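You operate a simulated robot arm through the tools that you are given. There is no shell and no other tool. Be economical: measure what you need, move in short steps, check, and stop when the job is done.

Carry out the task below with a simulated two-armed robot. There is one attempt and no reset: what you move stays moved.

TASK
On the top of the dark table, fold the red cloth in half, so that it is half as long.

It is judged by the outcome, as a careful person would: the job done as asked, and still so three seconds after it is handed in. It fails if anything else is knocked over, pushed out of place, dropped, spilled or broken. Flat cloth is picked up by pressing the open fingertips on it (5 to 10 N) and closing them slowly along it; thin cloth reads only 2 to 8 mm in the jaws.

THE ROBOT
Two 7-joint arms with two-finger parallel grippers on one trunk, on a base that drives. Base frame: it is fixed to the floor where the robot stands at the start and does not move with it; the origin is under the middle of the robot, x ahead of it, y to its left, z up. Lengths are in m, angles in degrees, forces in N, time in s.
The left shoulder is at the start at [0.07, 0.134, 1.001], the right one opposite. Places, roughly: top of the dark table [0.6, 0, 0.7]. Payload 1.57 kg a hand.
The tool frame of a hand sits at the grasp point between the pads (the TCP): z along the fingers, y along the line on which they close. The tips reach 0.03 m beyond it. Largest opening 0.08 m; finger width 0.017, thickness 0.012; the body of the gripper, 0.04 by 0.082 m, starts 0.08 m behind the TCP.
Orientation is told as [roll, pitch, yaw] about the base's x, y, z axes, in that order, counted from this pose: with the fingers straight down and closing along the base's y, the tool's x points along the base's -x, its y along +y and its z along -z.

THE INTERFACE
- The arms move only by the tool apply_moves. It takes "left_commands", "right_commands" or both (then of equal length, played together; a hand with none holds still); each is a list of rows, each a list of 7 numbers: the gripper command, from -1 (shut) to 1 (fully open), values between in proportion, then the shift along the tool's x, y, z in m, then the turn, a rotation vector about the tool's x, y, z in degrees. In form: [[gripper, tx, ty, tz, ax, ay, az], ...]. A call has 1 to 20 rows; each row shifts and turns the commanded pose from where the row before left it, along the tool's axes as they then stand. Each row takes 0.2 s and may step no farther than 0.05 m and 8.6 degrees from the row before; otherwise, or with a gripper value out of range, the whole call is refused. Where a pose cannot be reached the arm comes as near as it can. A force on the tool above 40 N (or 10 N above the force at the start of the call, whichever is more), or a blocked arm, ends the call early, and 0.2 s more pass. The fingers move at their own pace (about 0.153 m/s each) and stop on an object; they squeeze with about 33 N. The grip force told is the motor's: it shows also when the fingers shut on nothing. Time passes only in rows, and 0.2 s behind the last, so rows that do not move let the fingers close. It gives the time, the measured TCP pose, the force on the tool (base axes), the opening and the grip force at its end, in the units of the frame above (readings bear some noise).
- Cameras (640 x 400 px; columns grow to the right, rows downward): "scene" is now at [0.1332, 0.006, 1.2164]; the picture's right is [0.06, -1.00, 0.00], its down [-0.68, -0.04, -0.74] and it looks along [0.73, 0.04, -0.68] (base axes); focal length 272 px, centre (320, 200). "left" rides on the left gripper at [0.072, 0.007, -0.122] in its tool frame; the picture's right is [-0.09, 1.00, 0.00], its down [-0.84, -0.08, -0.54] and it looks along [-0.54, -0.05, 0.84] (tool axes); focal length 238 px, centre (320, 200). "right" rides on the right gripper at [0.072, -0.007, -0.122] in its tool frame; the picture's right is [0.09, 1.00, 0.00], its down [-0.84, 0.08, -0.54] and it looks along [-0.54, 0.05, 0.84] (tool axes); focal length 238 px, centre (320, 200). There is no depth. A picture from a camera that has moved, and an enlarged one, comes with that camera's place and axes in the base frame and with its lens.
- grab_frame(camera): a new picture of that camera. No time passes.
- slide_trunk(by): slides the trunk up (or, below 0, down) by that many m; the arms and the scene camera ride with it, the base frame stays. It gives what a move gives, with no picture.
- steer(legs): drives the robot by 1 to 6 legs, each [ahead, left, turn to the left] in m, m and degrees, along the robot's own axes; the way and the turn of a leg run together, so that a leg with both is an arc; at most 1.5 m and 180 degrees a leg. The arms and the cameras ride along, it lands a little off, and it stops where it bumps. It gives what a move gives.
- head_to(pan, tilt): turns the head with the scene camera to pan (to the left, within 86 degrees either way) and tilt (down, from -29 to 69), counted from straight ahead of the robot. It gives what a move gives.
- zoom(camera, box): a new picture of the part [left, top, right, bottom] of that camera's present view, enlarged. No time passes.
- finish_job(): hands the job in; it is judged then, once.

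Work in short steps. Places have to be worked out from the pictures, the camera data and where the tool is seen: move nearer, look again, correct. Check each grasp and each placing, and mend what went wrong. You have 120 turns and 100 pictures in all, those below and enlarged ones among them. Open the grippers and draw the arms clear of the work before you hand the job in, unless the task says otherwise; then end with one line.

The tools are called after "Request:" as a command line: name --argument value ..., lists and objects as JSON in quotes. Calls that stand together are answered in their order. apply_moves: Moves the arms, as the interface text tells. Its arguments: {"type":"object","properties":{"left_commands":{"type":"array","items":{"type":"array","items":{"type":"number"}}},"right_commands":{"type":"array","items":{"type":"array","items":{"type":"number"}}}},"required":[]} The other tools are called the same way: slide_trunk (by) slides the trunk up or down; steer (legs) drives the base; head_to (pan, tilt) turns the head that bears the scene camera; grab_frame (camera) takes a picture; zoom (camera, box) takes an enlarged picture of a part of a camera's view; finish_job () hands the job in.

At the start:

```text
time: 0.0
left_tcp_pos: [0.475, 0.2564, 0.9633]
left_tool_rot: [0.0, 0.1, 0.0]
left_wrist_force: [0.7, 0.5, 0.3]
left_finger_gap: 0.0798
left_finger_force: 0.0
right_tcp_pos: [0.4647, -0.2322, 0.9371]
right_tool_rot: [0.0, -0.1, 0.0]
right_wrist_force: [0.3, -0.5, 0.1]
right_finger_gap: 0.08
right_finger_force: 0.1
trunk travel left (down, up): [-0.575, 0.365]
robot x, y, heading: [-0.0015, 0.0012, -0.1]
head pan, tilt: [3.3, 42.7]
```

scene: 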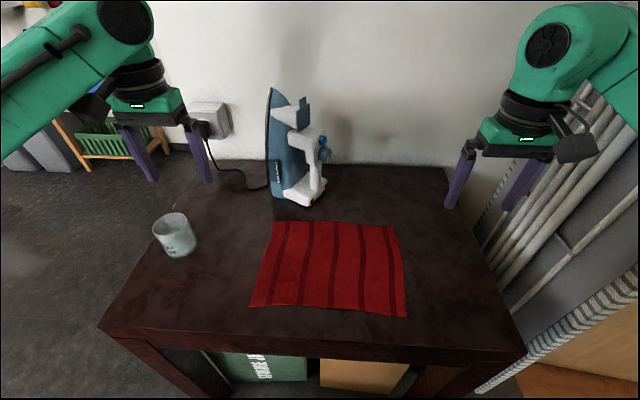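
right: 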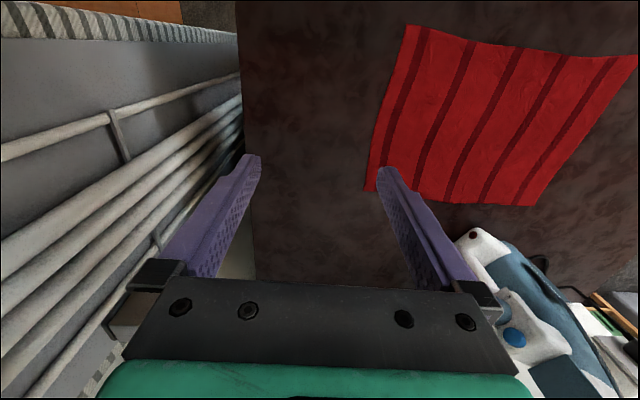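
left: 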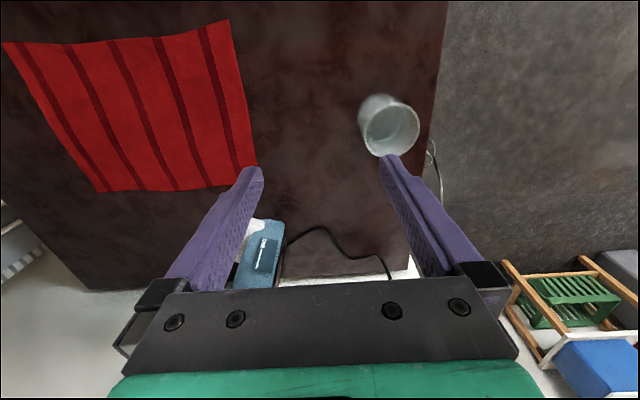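

The cloth spans about x 0.38–0.63 and y −0.16–0.16, so it is longest along y. I'll fold the right edge over onto the left, with the left hand on the far corner and the right hand on the near one. First I shift the base a little to the right so both hands can reach.

Request:
steer --legs '[[0.02, -0.08, 0]]'

Request:
grab_frame --camera "scene"

Request:
grab_frame --camera "right"

```text
time: 1.1
left_tcp_pos: [0.4953, 0.1757, 0.9635]
left_tool_rot: [-0.1, 0.0, 0.1]
left_wrist_force: [-0.3, 0.4, 0.0]
left_finger_gap: 0.0799
left_finger_force: 0.1
right_tcp_pos: [0.4844, -0.3114, 0.9375]
right_tool_rot: [0.0, -0.1, 0.1]
right_wrist_force: [-0.1, -0.1, 0.8]
right_finger_gap: 0.0799
right_finger_force: 0.0
trunk travel left (down, up): [-0.575, 0.365]
robot x, y, heading: [0.0179, -0.0749, -0.0]
head pan, tilt: [3.3, 42.7]
```

```text
96 pictures are left
camera scene: at [0.1533, -0.0742, 1.2164], right [0.06, -1.0, 0.0], down [-0.68, -0.04, -0.74], along [0.73, 0.04, -0.68], focal length 272 px, centre (320, 200)
```

scene: 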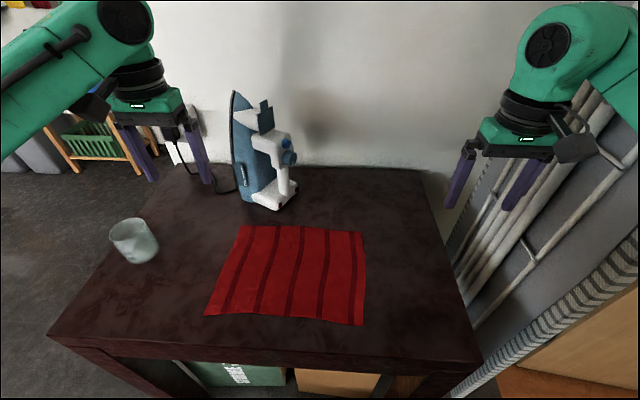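

```text
95 pictures are left
camera right: at [0.4137, -0.3189, 1.0597], right [-0.09, 1.0, 0.0], down [0.84, 0.08, 0.54], along [0.54, 0.05, -0.84], focal length 238 px, centre (320, 200)
```

right: 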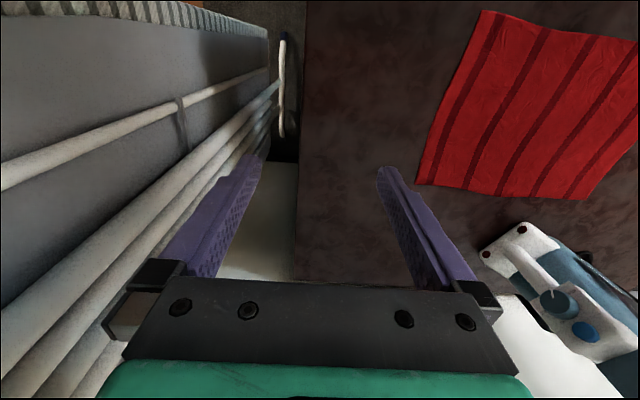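

Comparing the two views puts the table at about z = 0.70, the right-near corner at about (0.37, −0.145) and the right-far corner at about (0.60, −0.157). I bring both hands in high up and turn them 90° so the jaws close along the edge, then look again.

Request:
apply_moves --right_commands '[[0, 0.017, 0.034, 0.012, 0, 0, 0], [0, 0.017, 0.034, 0.012, 0, 0, 0], [0, 0.017, 0.034, 0.012, 0, 0, 0], [0, 0.017, 0.034, 0.012, 0, 0, 0], [0, 0.017, 0.034, 0.012, 0, 0, 0], [0, 0, 0, 0, 0, 0, -7.5], [0, 0, 0, 0, 0, 0, -7.5], [0, 0, 0, 0, 0, 0, -7.5], [0, 0, 0, 0, 0, 0, -7.5], [0, 0, 0, 0, 0, 0, -7.5], [0, 0, 0, 0, 0, 0, -7.5], [0, 0, 0, 0, 0, 0, -7.5], [0, 0, 0, 0, 0, 0, -7.5], [0, 0, 0, 0, 0, 0, -7.5], [0, 0, 0, 0, 0, 0, -7.5], [0, 0, 0, 0, 0, 0, -7.5], [0, 0, 0, 0, 0, 0, -7.5]]' --left_commands '[[0, -0.013, -0.034, 0, 0, 0, 0], [0, -0.013, -0.034, 0, 0, 0, 0], [0, -0.013, -0.034, 0, 0, 0, 0], [0, -0.013, -0.034, 0, 0, 0, 0], [0, -0.013, -0.034, 0, 0, 0, 0], [0, 0, 0, 0, 0, 0, 7.5], [0, 0, 0, 0, 0, 0, 7.5], [0, 0, 0, 0, 0, 0, 7.5], [0, 0, 0, 0, 0, 0, 7.5], [0, 0, 0, 0, 0, 0, 7.5], [0, 0, 0, 0, 0, 0, 7.5], [0, 0, 0, 0, 0, 0, 7.5], [0, 0, 0, 0, 0, 0, 7.5], [0, 0, 0, 0, 0, 0, 7.5], [0, 0, 0, 0, 0, 0, 7.5], [0, 0, 0, 0, 0, 0, 7.5], [0, 0, 0, 0, 0, 0, 7.5]]'

Request:
grab_frame --camera "scene"

Request:
grab_frame --camera "right"

Request:
grab_frame --camera "left"

```text
time: 4.7
left_tcp_pos: [0.5601, 0.0064, 0.9614]
left_tool_rot: [0.0, 0.0, -90.0]
left_wrist_force: [-0.3, -0.2, 0.9]
left_finger_gap: 0.04
left_finger_force: 0.1
right_tcp_pos: [0.4011, -0.141, 0.8757]
right_tool_rot: [-0.1, 0.0, 56.3]
right_wrist_force: [-0.2, -0.8, 0.4]
right_finger_gap: 0.0399
right_finger_force: 0.1
right hand out of reach, approached as far as the arm can: row 13, 14, 15, 16, 17
trunk travel left (down, up): [-0.575, 0.365]
robot x, y, heading: [0.022, -0.0789, -0.0]
head pan, tilt: [3.3, 42.7]
```

```text
94 pictures are left
camera scene: at [0.1532, -0.0738, 1.2164], right [0.06, -1.0, 0.0], down [-0.68, -0.04, -0.74], along [0.73, 0.04, -0.68], focal length 272 px, centre (320, 200)
```

scene: 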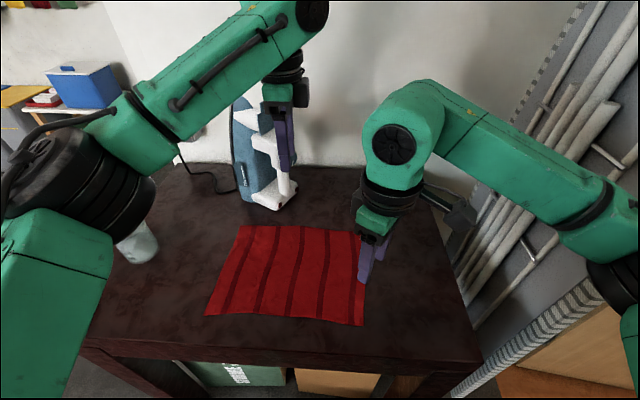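

```text
93 pictures are left
camera right: at [0.3661, -0.2055, 1.0], right [-0.88, 0.48, 0.0], down [0.4, 0.74, 0.54], along [0.26, 0.48, -0.84], focal length 238 px, centre (320, 200)
```

right: 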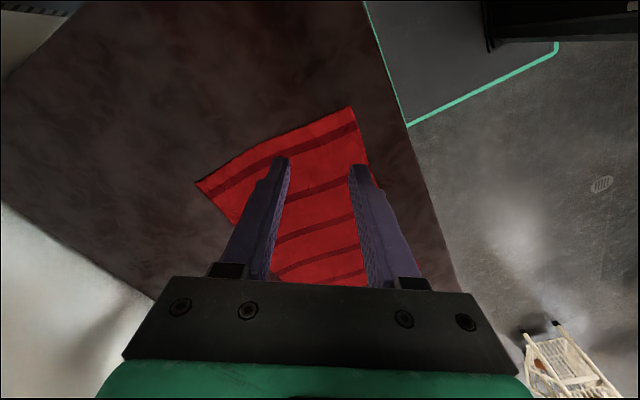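

```text
92 pictures are left
camera left: at [0.5664, 0.0788, 1.0844], right [1.0, -0.09, 0.0], down [-0.08, -0.84, 0.54], along [-0.05, -0.54, -0.84], focal length 238 px, centre (320, 200)
```

left: 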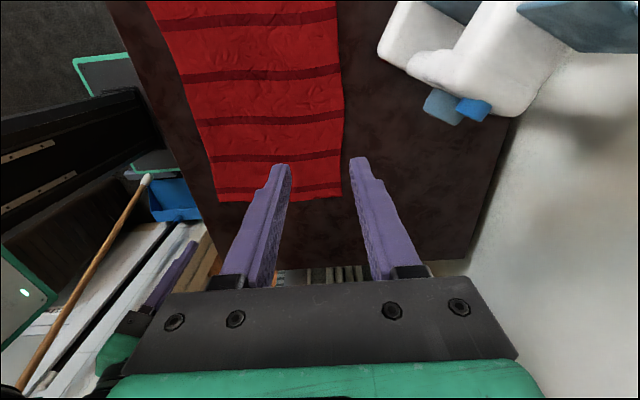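

The right hand stops at a yaw of about 56°, which suits a diagonal grip on the corner. I bring its command back to around 50° and turn the left hand to −55°.

Request:
apply_moves --right_commands '[[-0.3, 0, 0, 0, 0, 0, 8], [-0.3, 0, 0, 0, 0, 0, 8], [-0.3, 0, 0, 0, 0, 0, 8], [-0.3, 0, 0, 0, 0, 0, 8], [-0.3, 0, 0, 0, 0, 0, 8]]' --left_commands '[[-0.3, 0, 0, 0, 0, 0, -8], [-0.3, 0, 0, 0, 0, 0, -8], [-0.3, 0, 0, 0, 0, 0, -8], [-0.3, 0, 0, 0, 0, 0, -8], [-0.3, 0, 0, 0, 0, 0, -3]]'

```text
time: 5.9
left_tcp_pos: [0.5586, 0.0059, 0.9627]
left_tool_rot: [0.1, 0.0, -54.9]
left_wrist_force: [0.5, -0.1, -0.1]
left_finger_gap: 0.028
left_finger_force: 0.0
right_tcp_pos: [0.4001, -0.1415, 0.8781]
right_tool_rot: [0.0, 0.0, 16.1]
right_wrist_force: [0.4, 0.3, 0.1]
right_finger_gap: 0.028
right_finger_force: 0.1
trunk travel left (down, up): [-0.575, 0.365]
robot x, y, heading: [0.0188, -0.0754, 0.1]
head pan, tilt: [3.3, 42.7]
```

Request:
apply_moves --right_commands '[[-0.3, 0, 0, 0, 0, 0, -7.5], [-0.3, 0, 0, 0, 0, 0, -7.5], [-0.3, 0, 0, 0, 0, 0, -7.5], [-0.3, 0, 0, 0, 0, 0, -7.5], [-0.3, -0.0067, 0.0204, 0, 0, 0, 0], [-0.3, 0, 0, 0.04, 0, 0, 0], [-0.3, 0, 0, 0.048, 0, 0, 0]]'

Request:
grab_frame --camera "right"

Request:
grab_frame --camera "scene"

```text
time: 7.5
left_tcp_pos: [0.5604, 0.006, 0.9616]
left_tool_rot: [0.0, 0.0, -54.9]
left_wrist_force: [0.2, -0.3, 0.0]
left_finger_gap: 0.0281
left_finger_force: 0.0
right_tcp_pos: [0.3907, -0.1231, 0.7898]
right_tool_rot: [0.0, 0.0, 46.2]
right_wrist_force: [0.4, -0.6, -0.1]
right_finger_gap: 0.0282
right_finger_force: 0.1
trunk travel left (down, up): [-0.575, 0.365]
robot x, y, heading: [0.0206, -0.0802, 0.0]
head pan, tilt: [3.3, 42.7]
```

```text
91 pictures are left
camera right: at [0.3467, -0.1793, 0.9115], right [-0.78, 0.62, 0.0], down [0.52, 0.66, 0.54], along [0.34, 0.43, -0.84], focal length 238 px, centre (320, 200)
```

right: 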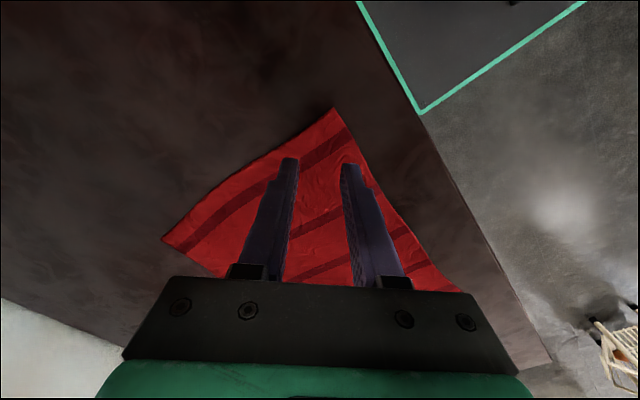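

```text
90 pictures are left
camera scene: at [0.1536, -0.0737, 1.2164], right [0.06, -1.0, 0.0], down [-0.68, -0.04, -0.73], along [0.73, 0.04, -0.68], focal length 272 px, centre (320, 200)
```

scene: 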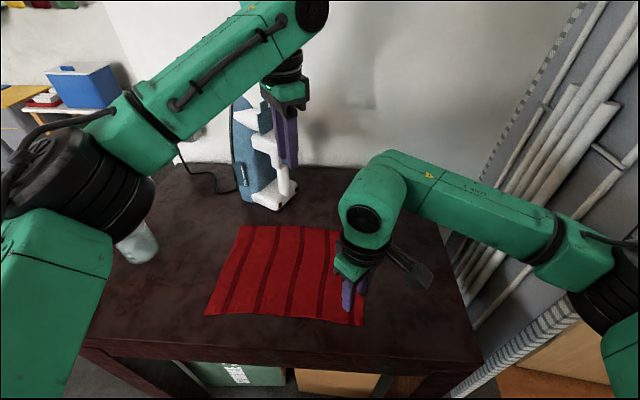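

The camera puts the near corner at (0.367, −0.14), and the jaws sit about 3 cm inside it along the diagonal. I lower the hand carefully until the tips touch.

Request:
apply_moves --right_commands '[[-0.3, 0, 0, 0.02, 0, 0, 0], [-0.3, 0, 0, 0.02, 0, 0, 0], [-0.3, 0, 0, 0.008, 0, 0, 0], [-0.3, 0, 0, 0.004, 0, 0, 0]]'

```text
time: 8.2
left_tcp_pos: [0.5581, 0.0071, 0.9641]
left_tool_rot: [0.1, -0.1, -55.0]
left_wrist_force: [0.0, -0.3, -0.3]
left_finger_gap: 0.0281
left_finger_force: 0.2
right_tcp_pos: [0.3914, -0.1223, 0.7514]
right_tool_rot: [0.0, -0.8, 46.2]
right_wrist_force: [-4.1, -2.1, 21.8]
right_finger_gap: 0.028
right_finger_force: 0.2
trunk travel left (down, up): [-0.575, 0.365]
robot x, y, heading: [0.0215, -0.0779, -0.0]
head pan, tilt: [3.3, 42.7]
stopped in row 3 (right hand): the force on the tool passed its limit (the readings are from after the stop); the commanded pose is now the measured one
```

Contact came at TCP z ≈ 0.75, so the table top is at about 0.72. I ease off to a lighter press.

Request:
apply_moves --right_commands '[[-0.3, 0, 0, -0.002, 0, 0, 0], [-0.3, 0, 0, 0, 0, 0, 0]]'

Request:
grab_frame --camera "right"

```text
time: 8.8
left_tcp_pos: [0.5593, 0.0075, 0.9642]
left_tool_rot: [-0.1, 0.0, -54.9]
left_wrist_force: [-0.8, 0.1, -0.4]
left_finger_gap: 0.0278
left_finger_force: 0.0
right_tcp_pos: [0.3917, -0.1231, 0.7521]
right_tool_rot: [-0.2, -0.6, 46.2]
right_wrist_force: [-1.8, 0.9, 11.4]
right_finger_gap: 0.0282
right_finger_force: 0.0
trunk travel left (down, up): [-0.575, 0.365]
robot x, y, heading: [0.0219, -0.0769, -0.1]
head pan, tilt: [3.3, 42.7]
```

```text
89 pictures are left
camera right: at [0.3458, -0.1794, 0.8734], right [-0.78, 0.62, 0.0], down [0.52, 0.65, 0.55], along [0.35, 0.43, -0.83], focal length 238 px, centre (320, 200)
```

right: 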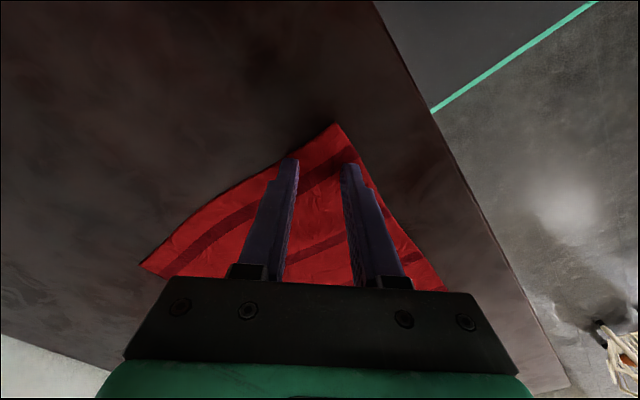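

The tips are on the corner with about 11 N of press. I close slowly.

Request:
apply_moves --right_commands '[[-0.4, 0, 0, -0.0005, 0, 0, 0], [-0.5, 0, 0, 0, 0, 0, 0], [-0.6, 0, 0, 0, 0, 0, 0], [-0.7, 0, 0, 0, 0, 0, 0], [-0.8, 0, 0, 0, 0, 0, 0], [-0.9, 0, 0, 0, 0, 0, 0], [-1, 0, 0, 0, 0, 0, 0], [-1, 0, 0, 0, 0, 0, 0], [-1, 0, 0, 0, 0, 0, 0]]'

Request:
grab_frame --camera "right"

```text
time: 10.8
left_tcp_pos: [0.5588, 0.0056, 0.963]
left_tool_rot: [0.0, 0.0, -54.9]
left_wrist_force: [0.1, -0.2, -0.6]
left_finger_gap: 0.0281
left_finger_force: 0.0
right_tcp_pos: [0.3906, -0.1235, 0.7516]
right_tool_rot: [-0.1, -0.6, 46.2]
right_wrist_force: [-0.3, 0.9, 5.6]
right_finger_gap: 0.0018
right_finger_force: 23.7
trunk travel left (down, up): [-0.575, 0.365]
robot x, y, heading: [0.0188, -0.0837, -0.2]
head pan, tilt: [3.3, 42.7]
```

```text
88 pictures are left
camera right: at [0.3464, -0.1796, 0.8736], right [-0.78, 0.62, 0.0], down [0.52, 0.65, 0.55], along [0.34, 0.43, -0.84], focal length 238 px, centre (320, 200)
```

right: 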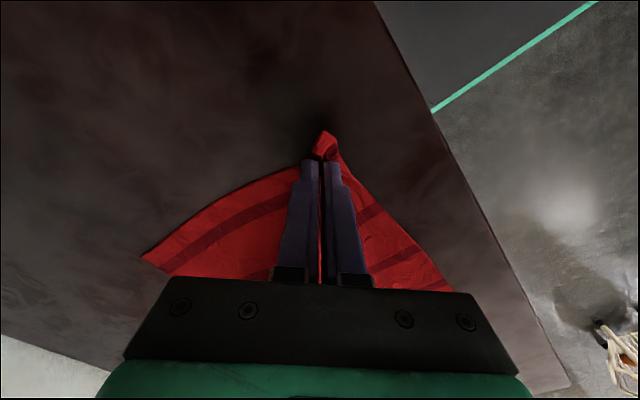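

The jaws hold a pinched ridge at the near corner. Now I bring the left hand above the far corner, which I place at about (0.58, −0.154), for a similar diagonal grip.

Request:
apply_moves --left_commands '[[-0.3, -0.029, -0.02, 0, 0, 0, 0], [-0.3, -0.029, -0.02, 0, 0, 0, 0], [-0.3, -0.029, -0.02, 0, 0, 0, 0], [-0.3, -0.028, -0.02, 0, 0, 0, 0], [-0.3, 0, 0, 0.045, 0, 0, 0], [-0.3, 0, 0, 0.045, 0, 0, 0], [-0.3, 0, 0, 0.045, 0, 0, 0], [-0.3, 0, 0, 0, 0, 0, 0]]'

Request:
grab_frame --camera "left"

Request:
grab_frame --camera "scene"

```text
time: 12.6
left_tcp_pos: [0.5579, -0.1106, 0.8295]
left_tool_rot: [0.1, 0.0, -54.8]
left_wrist_force: [0.0, -0.6, -0.6]
left_finger_gap: 0.0279
left_finger_force: 0.1
left hand out of reach, approached as far as the arm can: row 4
right_tcp_pos: [0.3911, -0.1224, 0.7513]
right_tool_rot: [-0.2, -0.5, 46.1]
right_wrist_force: [1.2, 0.5, 5.9]
right_finger_gap: 0.0015
right_finger_force: 23.2
trunk travel left (down, up): [-0.575, 0.365]
robot x, y, heading: [0.0203, -0.0806, 0.0]
head pan, tilt: [3.3, 42.7]
```

```text
87 pictures are left
camera left: at [0.5223, -0.0471, 0.95], right [0.87, 0.5, 0.0], down [0.42, -0.73, 0.54], along [0.27, -0.47, -0.84], focal length 238 px, centre (320, 200)
```

left: 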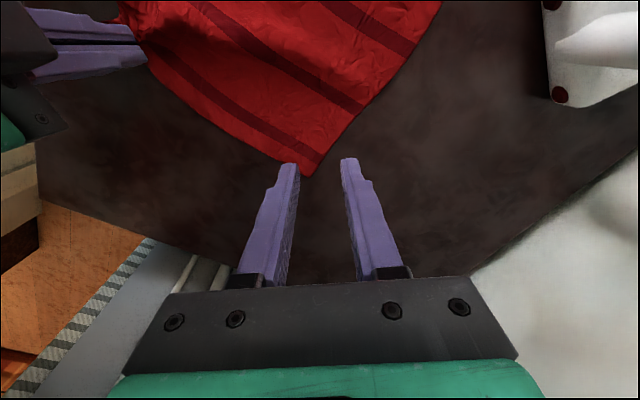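

```text
86 pictures are left
camera scene: at [0.1525, -0.0741, 1.2165], right [0.06, -1.0, 0.0], down [-0.68, -0.04, -0.74], along [0.73, 0.04, -0.68], focal length 272 px, centre (320, 200)
```

scene: 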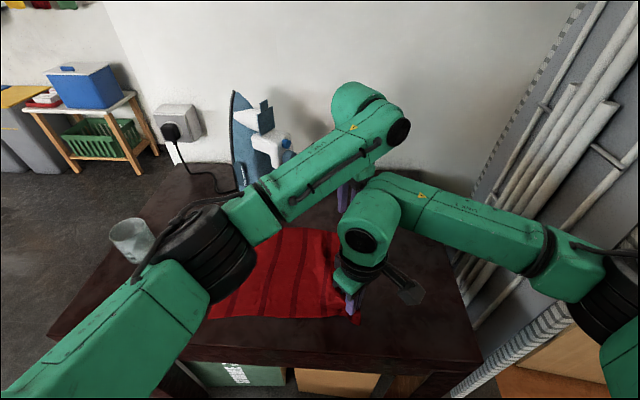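

The far corner reads as (0.57, −0.156). I shift the left hand by (−0.008, −0.022) and lower it a little, checking reach.

Request:
apply_moves --left_commands '[[-0.3, 0, 0, 0.03, 0, 0, 0], [-0.3, -0.007, -0.01, 0.01, 0, 0, 0], [-0.3, -0.0065, -0.009, 0.005, 0, 0, 0], [-0.3, 0, 0, 0, 0, 0, 0]]'

Request:
grab_frame --camera "left"

```text
time: 13.3
left_tcp_pos: [0.5614, -0.1132, 0.7958]
left_tool_rot: [0.1, -0.7, -53.9]
left_wrist_force: [0.2, 0.0, 0.1]
left_finger_gap: 0.0279
left_finger_force: 0.0
right_tcp_pos: [0.3907, -0.1235, 0.752]
right_tool_rot: [0.1, -0.5, 45.9]
right_wrist_force: [-2.5, 2.0, 22.0]
right_finger_gap: 0.0011
right_finger_force: 23.2
trunk travel left (down, up): [-0.575, 0.365]
robot x, y, heading: [0.0207, -0.0817, 0.3]
head pan, tilt: [3.3, 42.7]
stopped in row 3 (right hand): the force on the tool passed its limit (the readings are from after the stop); the commanded pose is now the measured one
```

```text
85 pictures are left
camera left: at [0.5221, -0.0507, 0.9168], right [0.86, 0.51, 0.0], down [0.43, -0.72, 0.55], along [0.28, -0.47, -0.83], focal length 238 px, centre (320, 200)
```

left: 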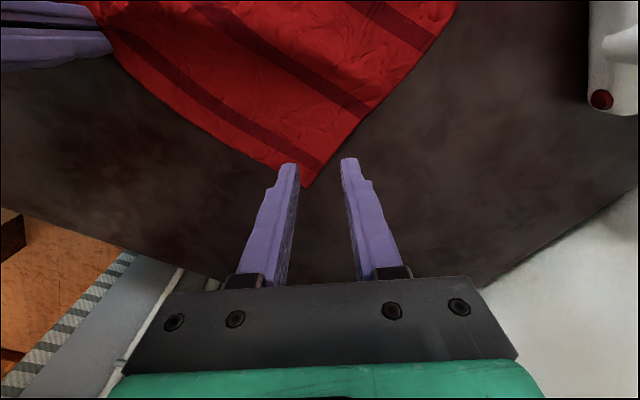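

The right hand's force rose and the heading shifted, so the arms may be touching. I look.

Request:
zoom --camera "scene" --box '[200, 60, 480, 340]'

```text
1.43 times, centred on (340, 200) of scene
camera zoom: at [0.1514, -0.0737, 1.2169], right [0.06, -1.0, 0.0], down [-0.68, -0.04, -0.74], along [0.74, 0.04, -0.68], focal length 388 px, centre (291, 200)
```

zoom: 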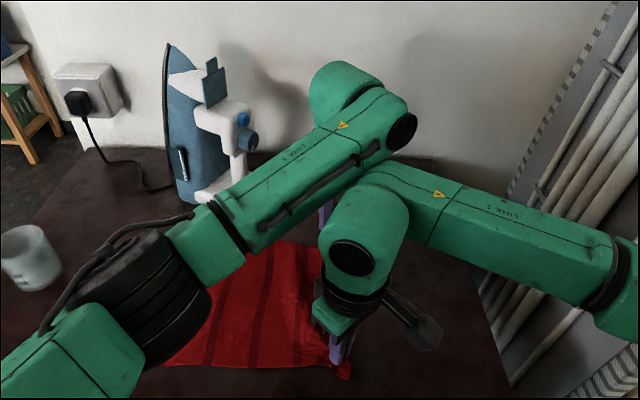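

The left forearm is pressing against the right wrist. I raise the left hand, lift the right one slightly, and lean the right wrist back toward the robot by 32° to make room.

Request:
apply_moves --left_commands '[[-0.3, 0, 0, -0.04, 0, 0, 0], [-0.3, 0, 0, -0.04, 0, 0, 0], [-0.3, 0, 0, 0, 0, 0, 0], [-0.3, 0, 0, 0, 0, 0, 0], [-0.3, 0, 0, 0, 0, 0, 0], [-0.3, 0, 0, 0, 0, 0, 0], [-0.3, 0, 0, 0, 0, 0, 0], [-0.3, 0, 0, 0, 0, 0, 0]]' --right_commands '[[-1, 0, 0, 0, 0, 0, 0], [-1, 0, 0, 0, 0, 0, 0], [-1, 0, 0, -0.025, 0, 0, 0], [-1, 0, 0, 0, 5.75, -5.56, 0], [-1, 0, 0, 0, 5.75, -5.56, 0], [-1, 0, 0, 0, 5.75, -5.56, 0], [-1, 0, 0, 0, 5.75, -5.56, 0], [-1, 0, 0, 0, 0, 0, 0]]'

Request:
grab_frame --camera "scene"

Request:
grab_frame --camera "right"

```text
time: 15.1
left_tcp_pos: [0.5617, -0.1137, 0.8723]
left_tool_rot: [-0.1, -0.6, -54.0]
left_wrist_force: [-1.1, -0.1, -0.1]
left_finger_gap: 0.0278
left_finger_force: 0.0
right_tcp_pos: [0.3933, -0.1247, 0.7747]
right_tool_rot: [-24.3, -22.0, 50.5]
right_wrist_force: [0.6, -0.4, -0.4]
right_finger_gap: 0.0014
right_finger_force: 23.1
trunk travel left (down, up): [-0.575, 0.365]
robot x, y, heading: [0.0201, -0.0802, 0.1]
head pan, tilt: [3.3, 42.7]
```

```text
83 pictures are left
camera scene: at [0.1536, -0.0739, 1.2164], right [0.06, -1.0, 0.0], down [-0.68, -0.04, -0.73], along [0.73, 0.04, -0.68], focal length 272 px, centre (320, 200)
```

scene: 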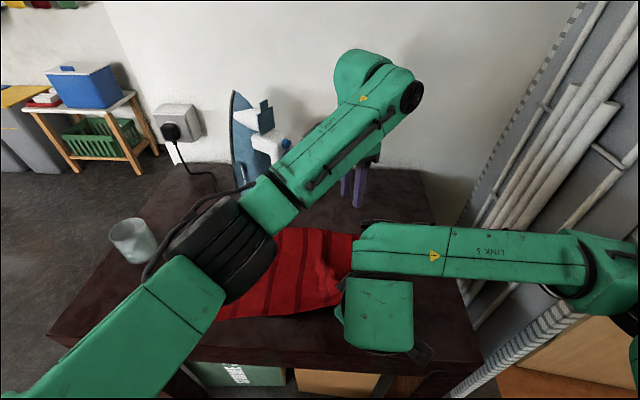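

```text
82 pictures are left
camera right: at [0.2895, -0.1817, 0.8539], right [-0.66, 0.63, -0.41], down [0.16, 0.65, 0.74], along [0.74, 0.42, -0.53], focal length 238 px, centre (320, 200)
```

right: 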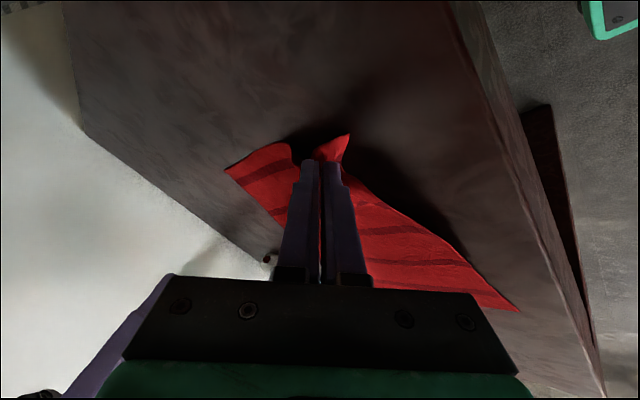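

The right hand still holds the corner and now has plenty of clearance. I lower the left hand toward the far corner again.

Request:
apply_moves --left_commands '[[-0.3, -0.0062, -0.0169, 0, 0, 0, 0], [-0.3, 0, 0, 0.03, 0, 0, 0], [-0.3, 0, 0, 0.03, 0, 0, 0], [-0.3, 0, 0, 0.02, 0, 0, 0], [-0.3, 0, 0, 0, 0, 0, 0]]'

Request:
grab_frame --camera "left"

```text
time: 16.3
left_tcp_pos: [0.5506, -0.1302, 0.7929]
left_tool_rot: [0.0, -0.7, -54.0]
left_wrist_force: [0.2, 0.6, -0.2]
left_finger_gap: 0.0281
left_finger_force: 0.0
right_tcp_pos: [0.3924, -0.1245, 0.7748]
right_tool_rot: [-24.2, -21.8, 50.4]
right_wrist_force: [-0.1, -0.4, 0.0]
right_finger_gap: 0.0013
right_finger_force: 23.1
trunk travel left (down, up): [-0.575, 0.365]
robot x, y, heading: [0.0198, -0.0821, -0.3]
head pan, tilt: [3.3, 42.7]
```

```text
81 pictures are left
camera left: at [0.5135, -0.0654, 0.9139], right [0.86, 0.51, 0.0], down [0.43, -0.72, 0.55], along [0.28, -0.47, -0.83], focal length 238 px, centre (320, 200)
```

left: 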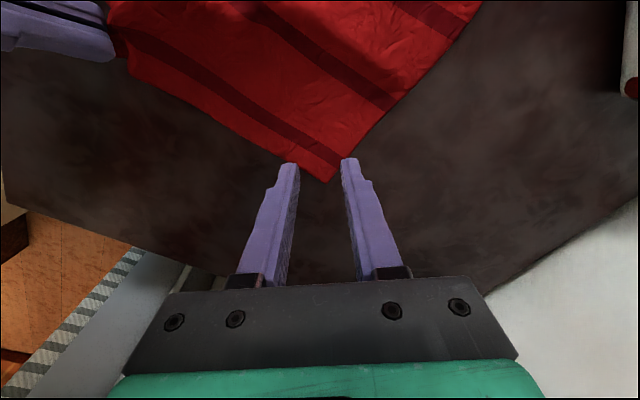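

The corner is at (0.576, −0.153), so I nudge slightly toward it and lower the hand to contact.

Request:
apply_moves --left_commands '[[-0.3, -0.004, 0.002, 0.02, 0, 0, 0], [-0.3, 0, 0, 0.012, 0, 0, 0], [-0.3, 0, 0, 0.004, 0, 0, 0], [-0.3, 0, 0, 0.002, 0, 0, 0], [-0.3, 0, 0, 0, 0, 0, 0]]'

```text
time: 17.5
left_tcp_pos: [0.5551, -0.132, 0.7567]
left_tool_rot: [0.0, -0.7, -54.1]
left_wrist_force: [0.3, 0.1, 0.3]
left_finger_gap: 0.0281
left_finger_force: 0.0
right_tcp_pos: [0.3931, -0.1253, 0.775]
right_tool_rot: [-24.2, -21.9, 50.5]
right_wrist_force: [-0.1, -0.5, 0.7]
right_finger_gap: 0.0015
right_finger_force: 22.6
trunk travel left (down, up): [-0.575, 0.365]
robot x, y, heading: [0.0191, -0.0812, -0.1]
head pan, tilt: [3.3, 42.7]
```

No contact yet, so I continue in smaller steps.

Request:
apply_moves --left_commands '[[-0.3, 0, 0, 0.003, 0, 0, 0], [-0.3, 0, 0, 0.002, 0, 0, 0], [-0.3, 0, 0, 0.001, 0, 0, 0], [-0.3, 0, 0, 0, 0, 0, 0]]'

```text
time: 18.5
left_tcp_pos: [0.5547, -0.132, 0.7513]
left_tool_rot: [0.2, -0.7, -54.0]
left_wrist_force: [2.5, 0.4, 10.9]
left_finger_gap: 0.0279
left_finger_force: 0.1
right_tcp_pos: [0.3906, -0.125, 0.7746]
right_tool_rot: [-24.2, -21.9, 50.6]
right_wrist_force: [0.3, 0.2, -0.8]
right_finger_gap: 0.0015
right_finger_force: 23.1
trunk travel left (down, up): [-0.575, 0.365]
robot x, y, heading: [0.0192, -0.0804, -0.1]
head pan, tilt: [3.3, 42.7]
```

The press is 11 N, so I close slowly.

Request:
apply_moves --left_commands '[[-0.4, 0, 0, 0, 0, 0, 0], [-0.5, 0, 0, 0, 0, 0, 0], [-0.6, 0, 0, 0, 0, 0, 0], [-0.7, 0, 0, 0, 0, 0, 0], [-0.8, 0, 0, 0, 0, 0, 0], [-0.9, 0, 0, 0, 0, 0, 0], [-1, 0, 0, 0, 0, 0, 0], [-1, 0, 0, 0, 0, 0, 0], [-1, 0, 0, 0, 0, 0, 0]]'

Request:
grab_frame --camera "left"

```text
time: 20.5
left_tcp_pos: [0.5536, -0.1322, 0.7518]
left_tool_rot: [0.1, -0.6, -54.0]
left_wrist_force: [0.9, -0.1, 14.4]
left_finger_gap: 0.002
left_finger_force: 23.4
right_tcp_pos: [0.3909, -0.1254, 0.7759]
right_tool_rot: [-24.3, -21.9, 50.5]
right_wrist_force: [0.5, 0.2, -0.1]
right_finger_gap: 0.0014
right_finger_force: 23.3
trunk travel left (down, up): [-0.575, 0.365]
robot x, y, heading: [0.0207, -0.0768, 0.0]
head pan, tilt: [3.3, 42.7]
```

```text
80 pictures are left
camera left: at [0.5157, -0.0684, 0.8723], right [0.86, 0.51, 0.0], down [0.42, -0.72, 0.55], along [0.28, -0.47, -0.83], focal length 238 px, centre (320, 200)
```

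left: 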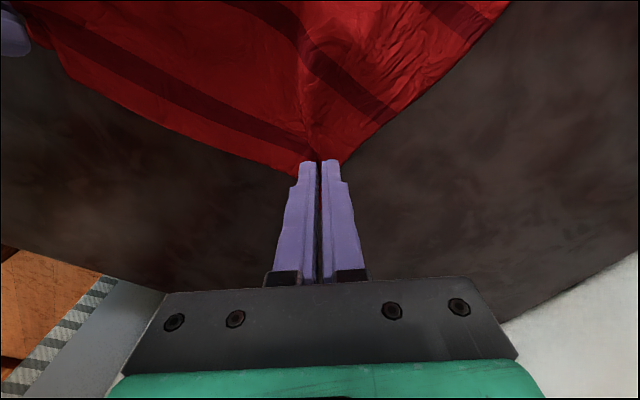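

Both corners are held. I lift both hands together by about 8 cm and check.

Request:
apply_moves --left_commands '[[-1, 0, 0, -0.02, 0, 0, 0], [-1, 0, 0, -0.02, 0, 0, 0], [-1, 0, 0, -0.02, 0, 0, 0], [-1, 0, 0, -0.02, 0, 0, 0], [-1, 0, 0, -0.02, 0, 0, 0], [-1, 0, 0, 0, 0, 0, 0]]' --right_commands '[[-1, -0.006, -0.006, -0.0135, 0, 0, 0], [-1, -0.006, -0.006, -0.0135, 0, 0, 0], [-1, -0.006, -0.006, -0.0135, 0, 0, 0], [-1, -0.006, -0.006, -0.0135, 0, 0, 0], [-1, -0.006, -0.006, -0.0135, 0, 0, 0], [-1, 0, 0, 0, 0, 0, 0]]'

Request:
grab_frame --camera "left"

Request:
grab_frame --camera "scene"

```text
time: 21.9
left_tcp_pos: [0.5547, -0.1313, 0.8491]
left_tool_rot: [-0.1, -0.6, -54.0]
left_wrist_force: [0.8, 0.1, -0.5]
left_finger_gap: 0.0022
left_finger_force: 24.1
right_tcp_pos: [0.3918, -0.126, 0.8537]
right_tool_rot: [-24.1, -21.9, 50.6]
right_wrist_force: [0.6, 0.3, -0.6]
right_finger_gap: 0.0014
right_finger_force: 23.4
trunk travel left (down, up): [-0.575, 0.365]
robot x, y, heading: [0.0194, -0.0822, 0.0]
head pan, tilt: [3.3, 42.7]
```

```text
79 pictures are left
camera left: at [0.517, -0.0682, 0.9705], right [0.86, 0.51, 0.0], down [0.43, -0.72, 0.55], along [0.28, -0.47, -0.84], focal length 238 px, centre (320, 200)
```

left: 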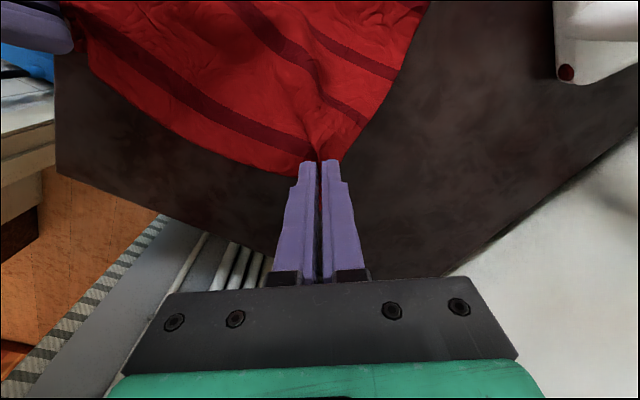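

```text
78 pictures are left
camera scene: at [0.1537, -0.0739, 1.2163], right [0.06, -1.0, 0.0], down [-0.68, -0.04, -0.73], along [0.73, 0.04, -0.68], focal length 272 px, centre (320, 200)
```

scene: 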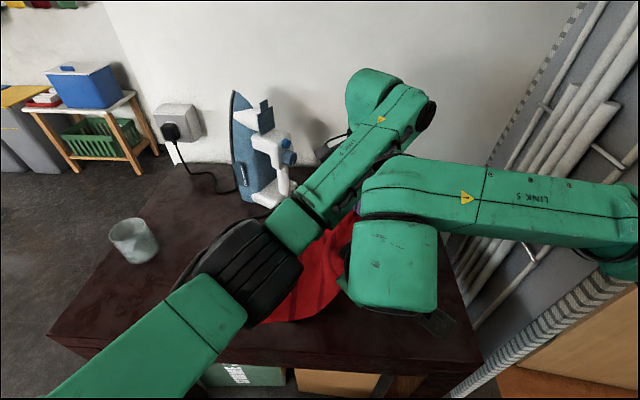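

Both are held and hanging well. I drive the base left with the cloth in two legs, checking clearance to the iron and the cup after the first.

Request:
steer --legs '[[0, 0.12, 0]]'

Request:
grab_frame --camera "scene"

Request:
grab_frame --camera "left"

```text
time: 23.1
left_tcp_pos: [0.5545, -0.0126, 0.8503]
left_tool_rot: [0.0, -0.5, -54.0]
left_wrist_force: [-0.1, 0.4, 0.2]
left_finger_gap: 0.0024
left_finger_force: 23.8
right_tcp_pos: [0.3915, -0.006, 0.8541]
right_tool_rot: [-24.2, -22.0, 50.5]
right_wrist_force: [-0.1, 0.4, 0.7]
right_finger_gap: 0.0013
right_finger_force: 23.8
trunk travel left (down, up): [-0.575, 0.365]
robot x, y, heading: [0.0186, 0.04, -0.1]
head pan, tilt: [3.3, 42.7]
```

```text
77 pictures are left
camera scene: at [0.1534, 0.0454, 1.2164], right [0.06, -1.0, 0.0], down [-0.68, -0.04, -0.74], along [0.73, 0.04, -0.68], focal length 272 px, centre (320, 200)
```

scene: 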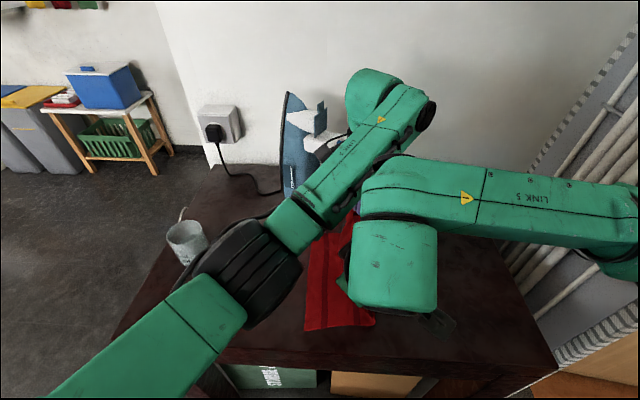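

```text
76 pictures are left
camera left: at [0.5167, 0.0509, 0.9704], right [0.86, 0.51, 0.0], down [0.43, -0.72, 0.55], along [0.28, -0.47, -0.83], focal length 238 px, centre (320, 200)
```

left: 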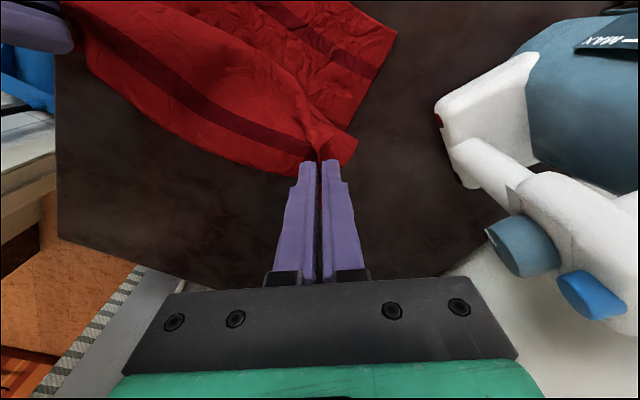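

The lower layer seems to have slid to the right during the lift, with its left edge now near y ≈ 0.08. I check with the right camera.

Request:
grab_frame --camera "right"

Request:
zoom --camera "scene" --box '[220, 180, 460, 360]'

```text
75 pictures are left
camera right: at [0.2891, -0.0619, 0.9335], right [-0.66, 0.63, -0.41], down [0.16, 0.65, 0.74], along [0.74, 0.42, -0.53], focal length 238 px, centre (320, 200)
```

right: 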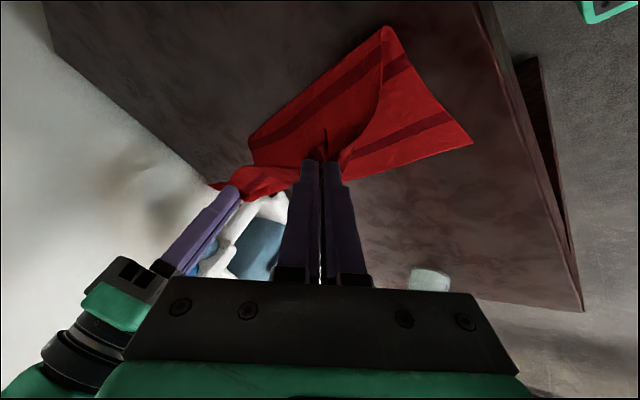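

```text
2.22 times, centred on (340, 270) of scene
camera zoom: at [0.1534, 0.0454, 1.2164], right [0.06, -1.0, 0.0], down [-0.68, -0.04, -0.74], along [0.73, 0.04, -0.68], focal length 603 px, centre (276, 44)
```

zoom: 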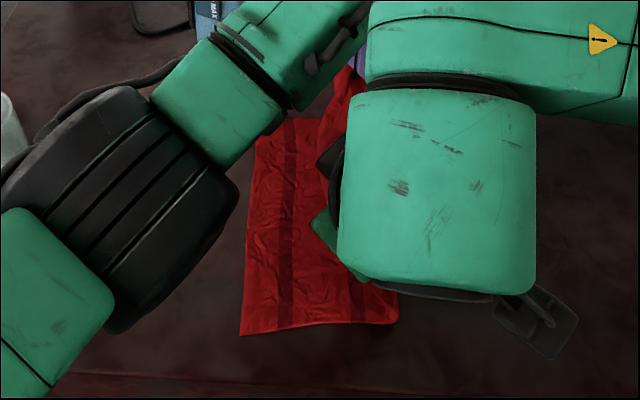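

The left edge now lies at y ≈ 0.086, with the near corner at x ≈ 0.35. I drive 0.075 further left so the held corners come above that edge.

Request:
steer --legs '[[0, 0.075, 0]]'

Request:
grab_frame --camera "right"

Request:
grab_frame --camera "scene"

Request:
grab_frame --camera "left"

```text
time: 24.1
left_tcp_pos: [0.5543, 0.0629, 0.8496]
left_tool_rot: [0.0, -0.6, -54.1]
left_wrist_force: [-0.1, 0.8, 0.0]
left_finger_gap: 0.0024
left_finger_force: 23.9
right_tcp_pos: [0.3918, 0.0687, 0.8535]
right_tool_rot: [-24.2, -22.0, 50.5]
right_wrist_force: [-0.8, -0.1, -0.9]
right_finger_gap: 0.0013
right_finger_force: 23.4
trunk travel left (down, up): [-0.575, 0.365]
robot x, y, heading: [0.0215, 0.1159, -0.0]
head pan, tilt: [3.3, 42.7]
```

```text
73 pictures are left
camera right: at [0.289, 0.0134, 0.9335], right [-0.66, 0.63, -0.41], down [0.16, 0.65, 0.74], along [0.74, 0.42, -0.53], focal length 238 px, centre (320, 200)
```

right: 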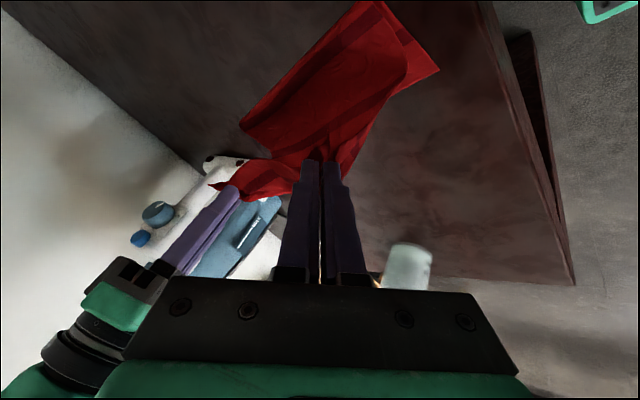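

```text
72 pictures are left
camera scene: at [0.1533, 0.121, 1.2164], right [0.06, -1.0, 0.0], down [-0.68, -0.04, -0.74], along [0.73, 0.04, -0.68], focal length 272 px, centre (320, 200)
```

scene: 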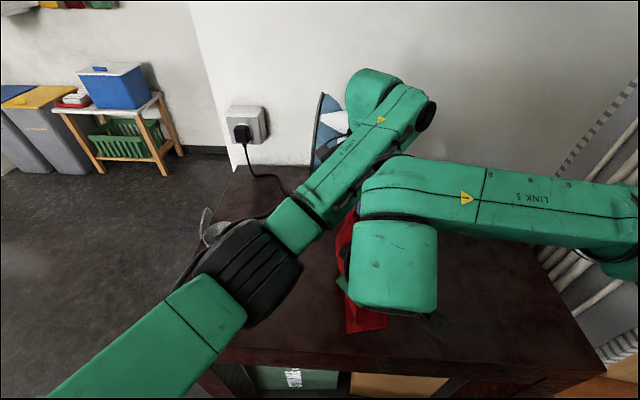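

```text
71 pictures are left
camera left: at [0.5167, 0.1261, 0.9704], right [0.86, 0.51, 0.0], down [0.43, -0.72, 0.55], along [0.28, -0.47, -0.83], focal length 238 px, centre (320, 200)
```

left: 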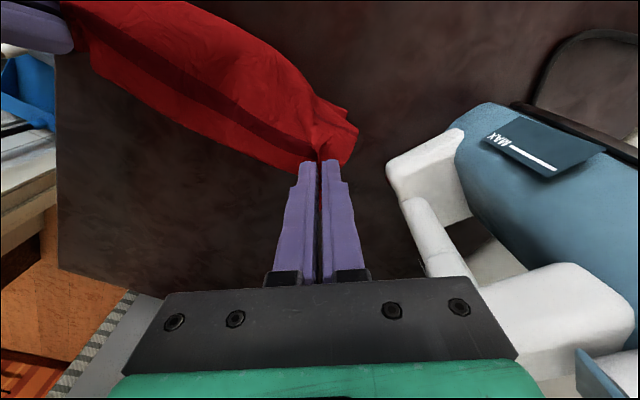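

The lower layer stayed put, with its left edge at y ≈ 0.083, and the hands are above it. I lower both together, shifting the right tip back about 2 cm to match the near corner.

Request:
apply_moves --left_commands '[[-1, 0.0006, -0.0008, 0.015, 0, 0, 0], [-1, 0.0006, -0.0008, 0.015, 0, 0, 0], [-1, 0.0006, -0.0008, 0.015, 0, 0, 0], [-1, 0.0006, -0.0008, 0.015, 0, 0, 0], [-1, 0.0006, -0.0008, 0.015, 0, 0, 0], [-1, 0.0006, -0.0008, 0.013, 0, 0, 0], [-1, 0, 0, 0, 0, 0, 0]]' --right_commands '[[-1, 0.0084, 0.0085, 0.0121, 0, 0, 0], [-1, 0.0084, 0.0085, 0.0121, 0, 0, 0], [-1, 0.0084, 0.0085, 0.0121, 0, 0, 0], [-1, 0.0084, 0.0085, 0.0121, 0, 0, 0], [-1, 0.0084, 0.0085, 0.0121, 0, 0, 0], [-1, 0.007, 0.007, 0.01, 0, 0, 0], [-1, 0, 0, 0, 0, 0, 0]]'

Request:
grab_frame --camera "right"

Request:
grab_frame --camera "left"

Request:
grab_frame --camera "scene"

```text
time: 25.7
left_tcp_pos: [0.5493, 0.0621, 0.7616]
left_tool_rot: [-0.1, -0.6, -54.1]
left_wrist_force: [-1.7, 1.4, -1.0]
left_finger_gap: 0.0024
left_finger_force: 23.7
right_tcp_pos: [0.3693, 0.0684, 0.7573]
right_tool_rot: [-24.3, -21.9, 50.4]
right_wrist_force: [2.8, -0.8, 0.5]
right_finger_gap: 0.0013
right_finger_force: 23.8
trunk travel left (down, up): [-0.575, 0.365]
robot x, y, heading: [0.0223, 0.1195, 0.0]
head pan, tilt: [3.3, 42.7]
```

```text
70 pictures are left
camera right: at [0.2673, 0.0123, 0.8366], right [-0.66, 0.63, -0.41], down [0.16, 0.65, 0.74], along [0.74, 0.42, -0.53], focal length 238 px, centre (320, 200)
```

right: 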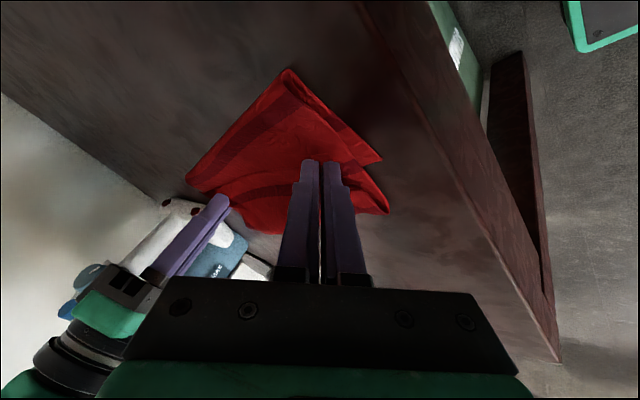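

```text
69 pictures are left
camera left: at [0.511, 0.1251, 0.8824], right [0.86, 0.51, 0.0], down [0.43, -0.72, 0.55], along [0.28, -0.47, -0.83], focal length 238 px, centre (320, 200)
```

left: 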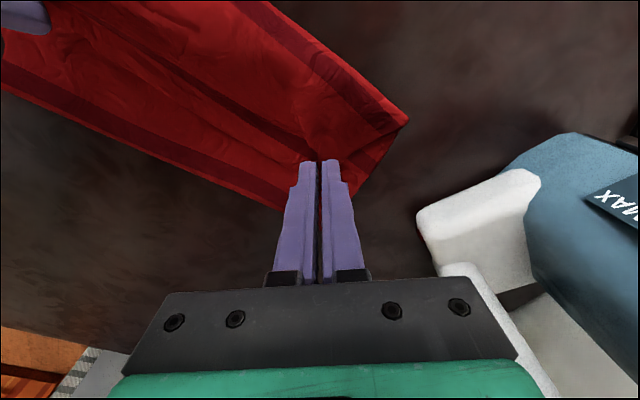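

```text
68 pictures are left
camera scene: at [0.1532, 0.1201, 1.2164], right [0.06, -1.0, 0.0], down [-0.68, -0.04, -0.74], along [0.73, 0.04, -0.68], focal length 272 px, centre (320, 200)
```

scene: 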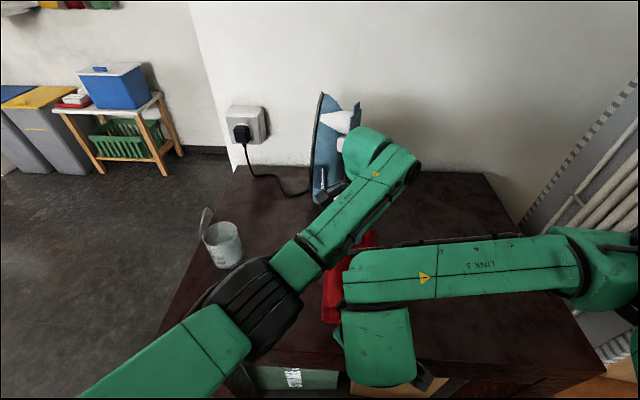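

The lower layer has turned a little: its near corner is at (0.349, 0.084) and its far corner at (0.585, 0.118). The upper edge overhangs at the near side and falls short at the far side. I move the left hand +y and the right hand −y to line them up.

Request:
apply_moves --left_commands '[[-1, 0.0077, 0.0081, 0, 0, 0, 0], [-1, 0.0077, 0.0081, 0, 0, 0, 0], [-1, 0.0077, 0.0081, 0, 0, 0, 0], [-1, 0, 0, 0, 0, 0, 0]]' --right_commands '[[-1, 0.0083, -0.0034, -0.002, 0, 0, 0], [-1, 0.0083, -0.0034, -0.002, 0, 0, 0], [-1, 0.0083, -0.0034, -0.002, 0, 0, 0], [-1, 0, 0, 0, 0, 0, 0]]'

Request:
grab_frame --camera "right"

Request:
grab_frame --camera "left"

```text
time: 26.7
left_tcp_pos: [0.5552, 0.0963, 0.7617]
left_tool_rot: [0.2, -0.6, -54.0]
left_wrist_force: [0.1, 0.4, -0.2]
left_finger_gap: 0.002
left_finger_force: 23.9
right_tcp_pos: [0.3568, 0.044, 0.7559]
right_tool_rot: [-24.1, -21.6, 50.4]
right_wrist_force: [0.2, -0.5, 0.4]
right_finger_gap: 0.0
right_finger_force: 21.3
trunk travel left (down, up): [-0.575, 0.365]
robot x, y, heading: [0.0178, 0.11, 0.1]
head pan, tilt: [3.3, 42.7]
```

```text
67 pictures are left
camera right: at [0.2549, -0.0128, 0.8361], right [-0.66, 0.63, -0.41], down [0.16, 0.65, 0.74], along [0.73, 0.42, -0.53], focal length 238 px, centre (320, 200)
```

right: 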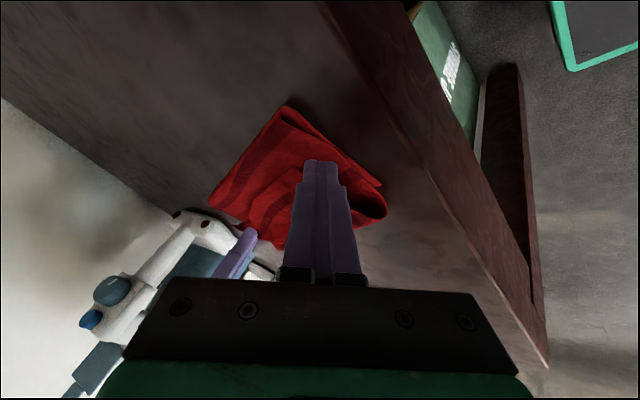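

```text
66 pictures are left
camera left: at [0.5176, 0.1591, 0.8828], right [0.86, 0.51, 0.0], down [0.42, -0.72, 0.55], along [0.29, -0.47, -0.83], focal length 238 px, centre (320, 200)
```

left: 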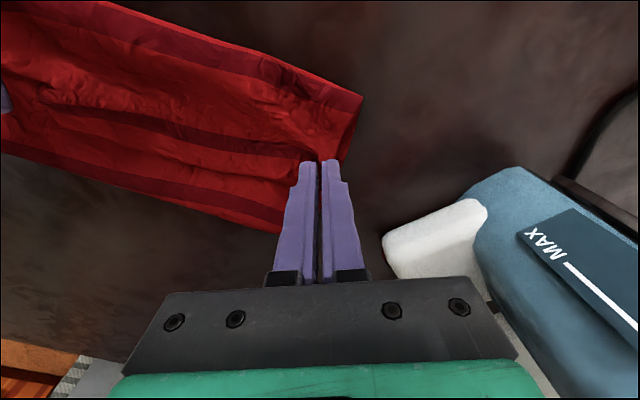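

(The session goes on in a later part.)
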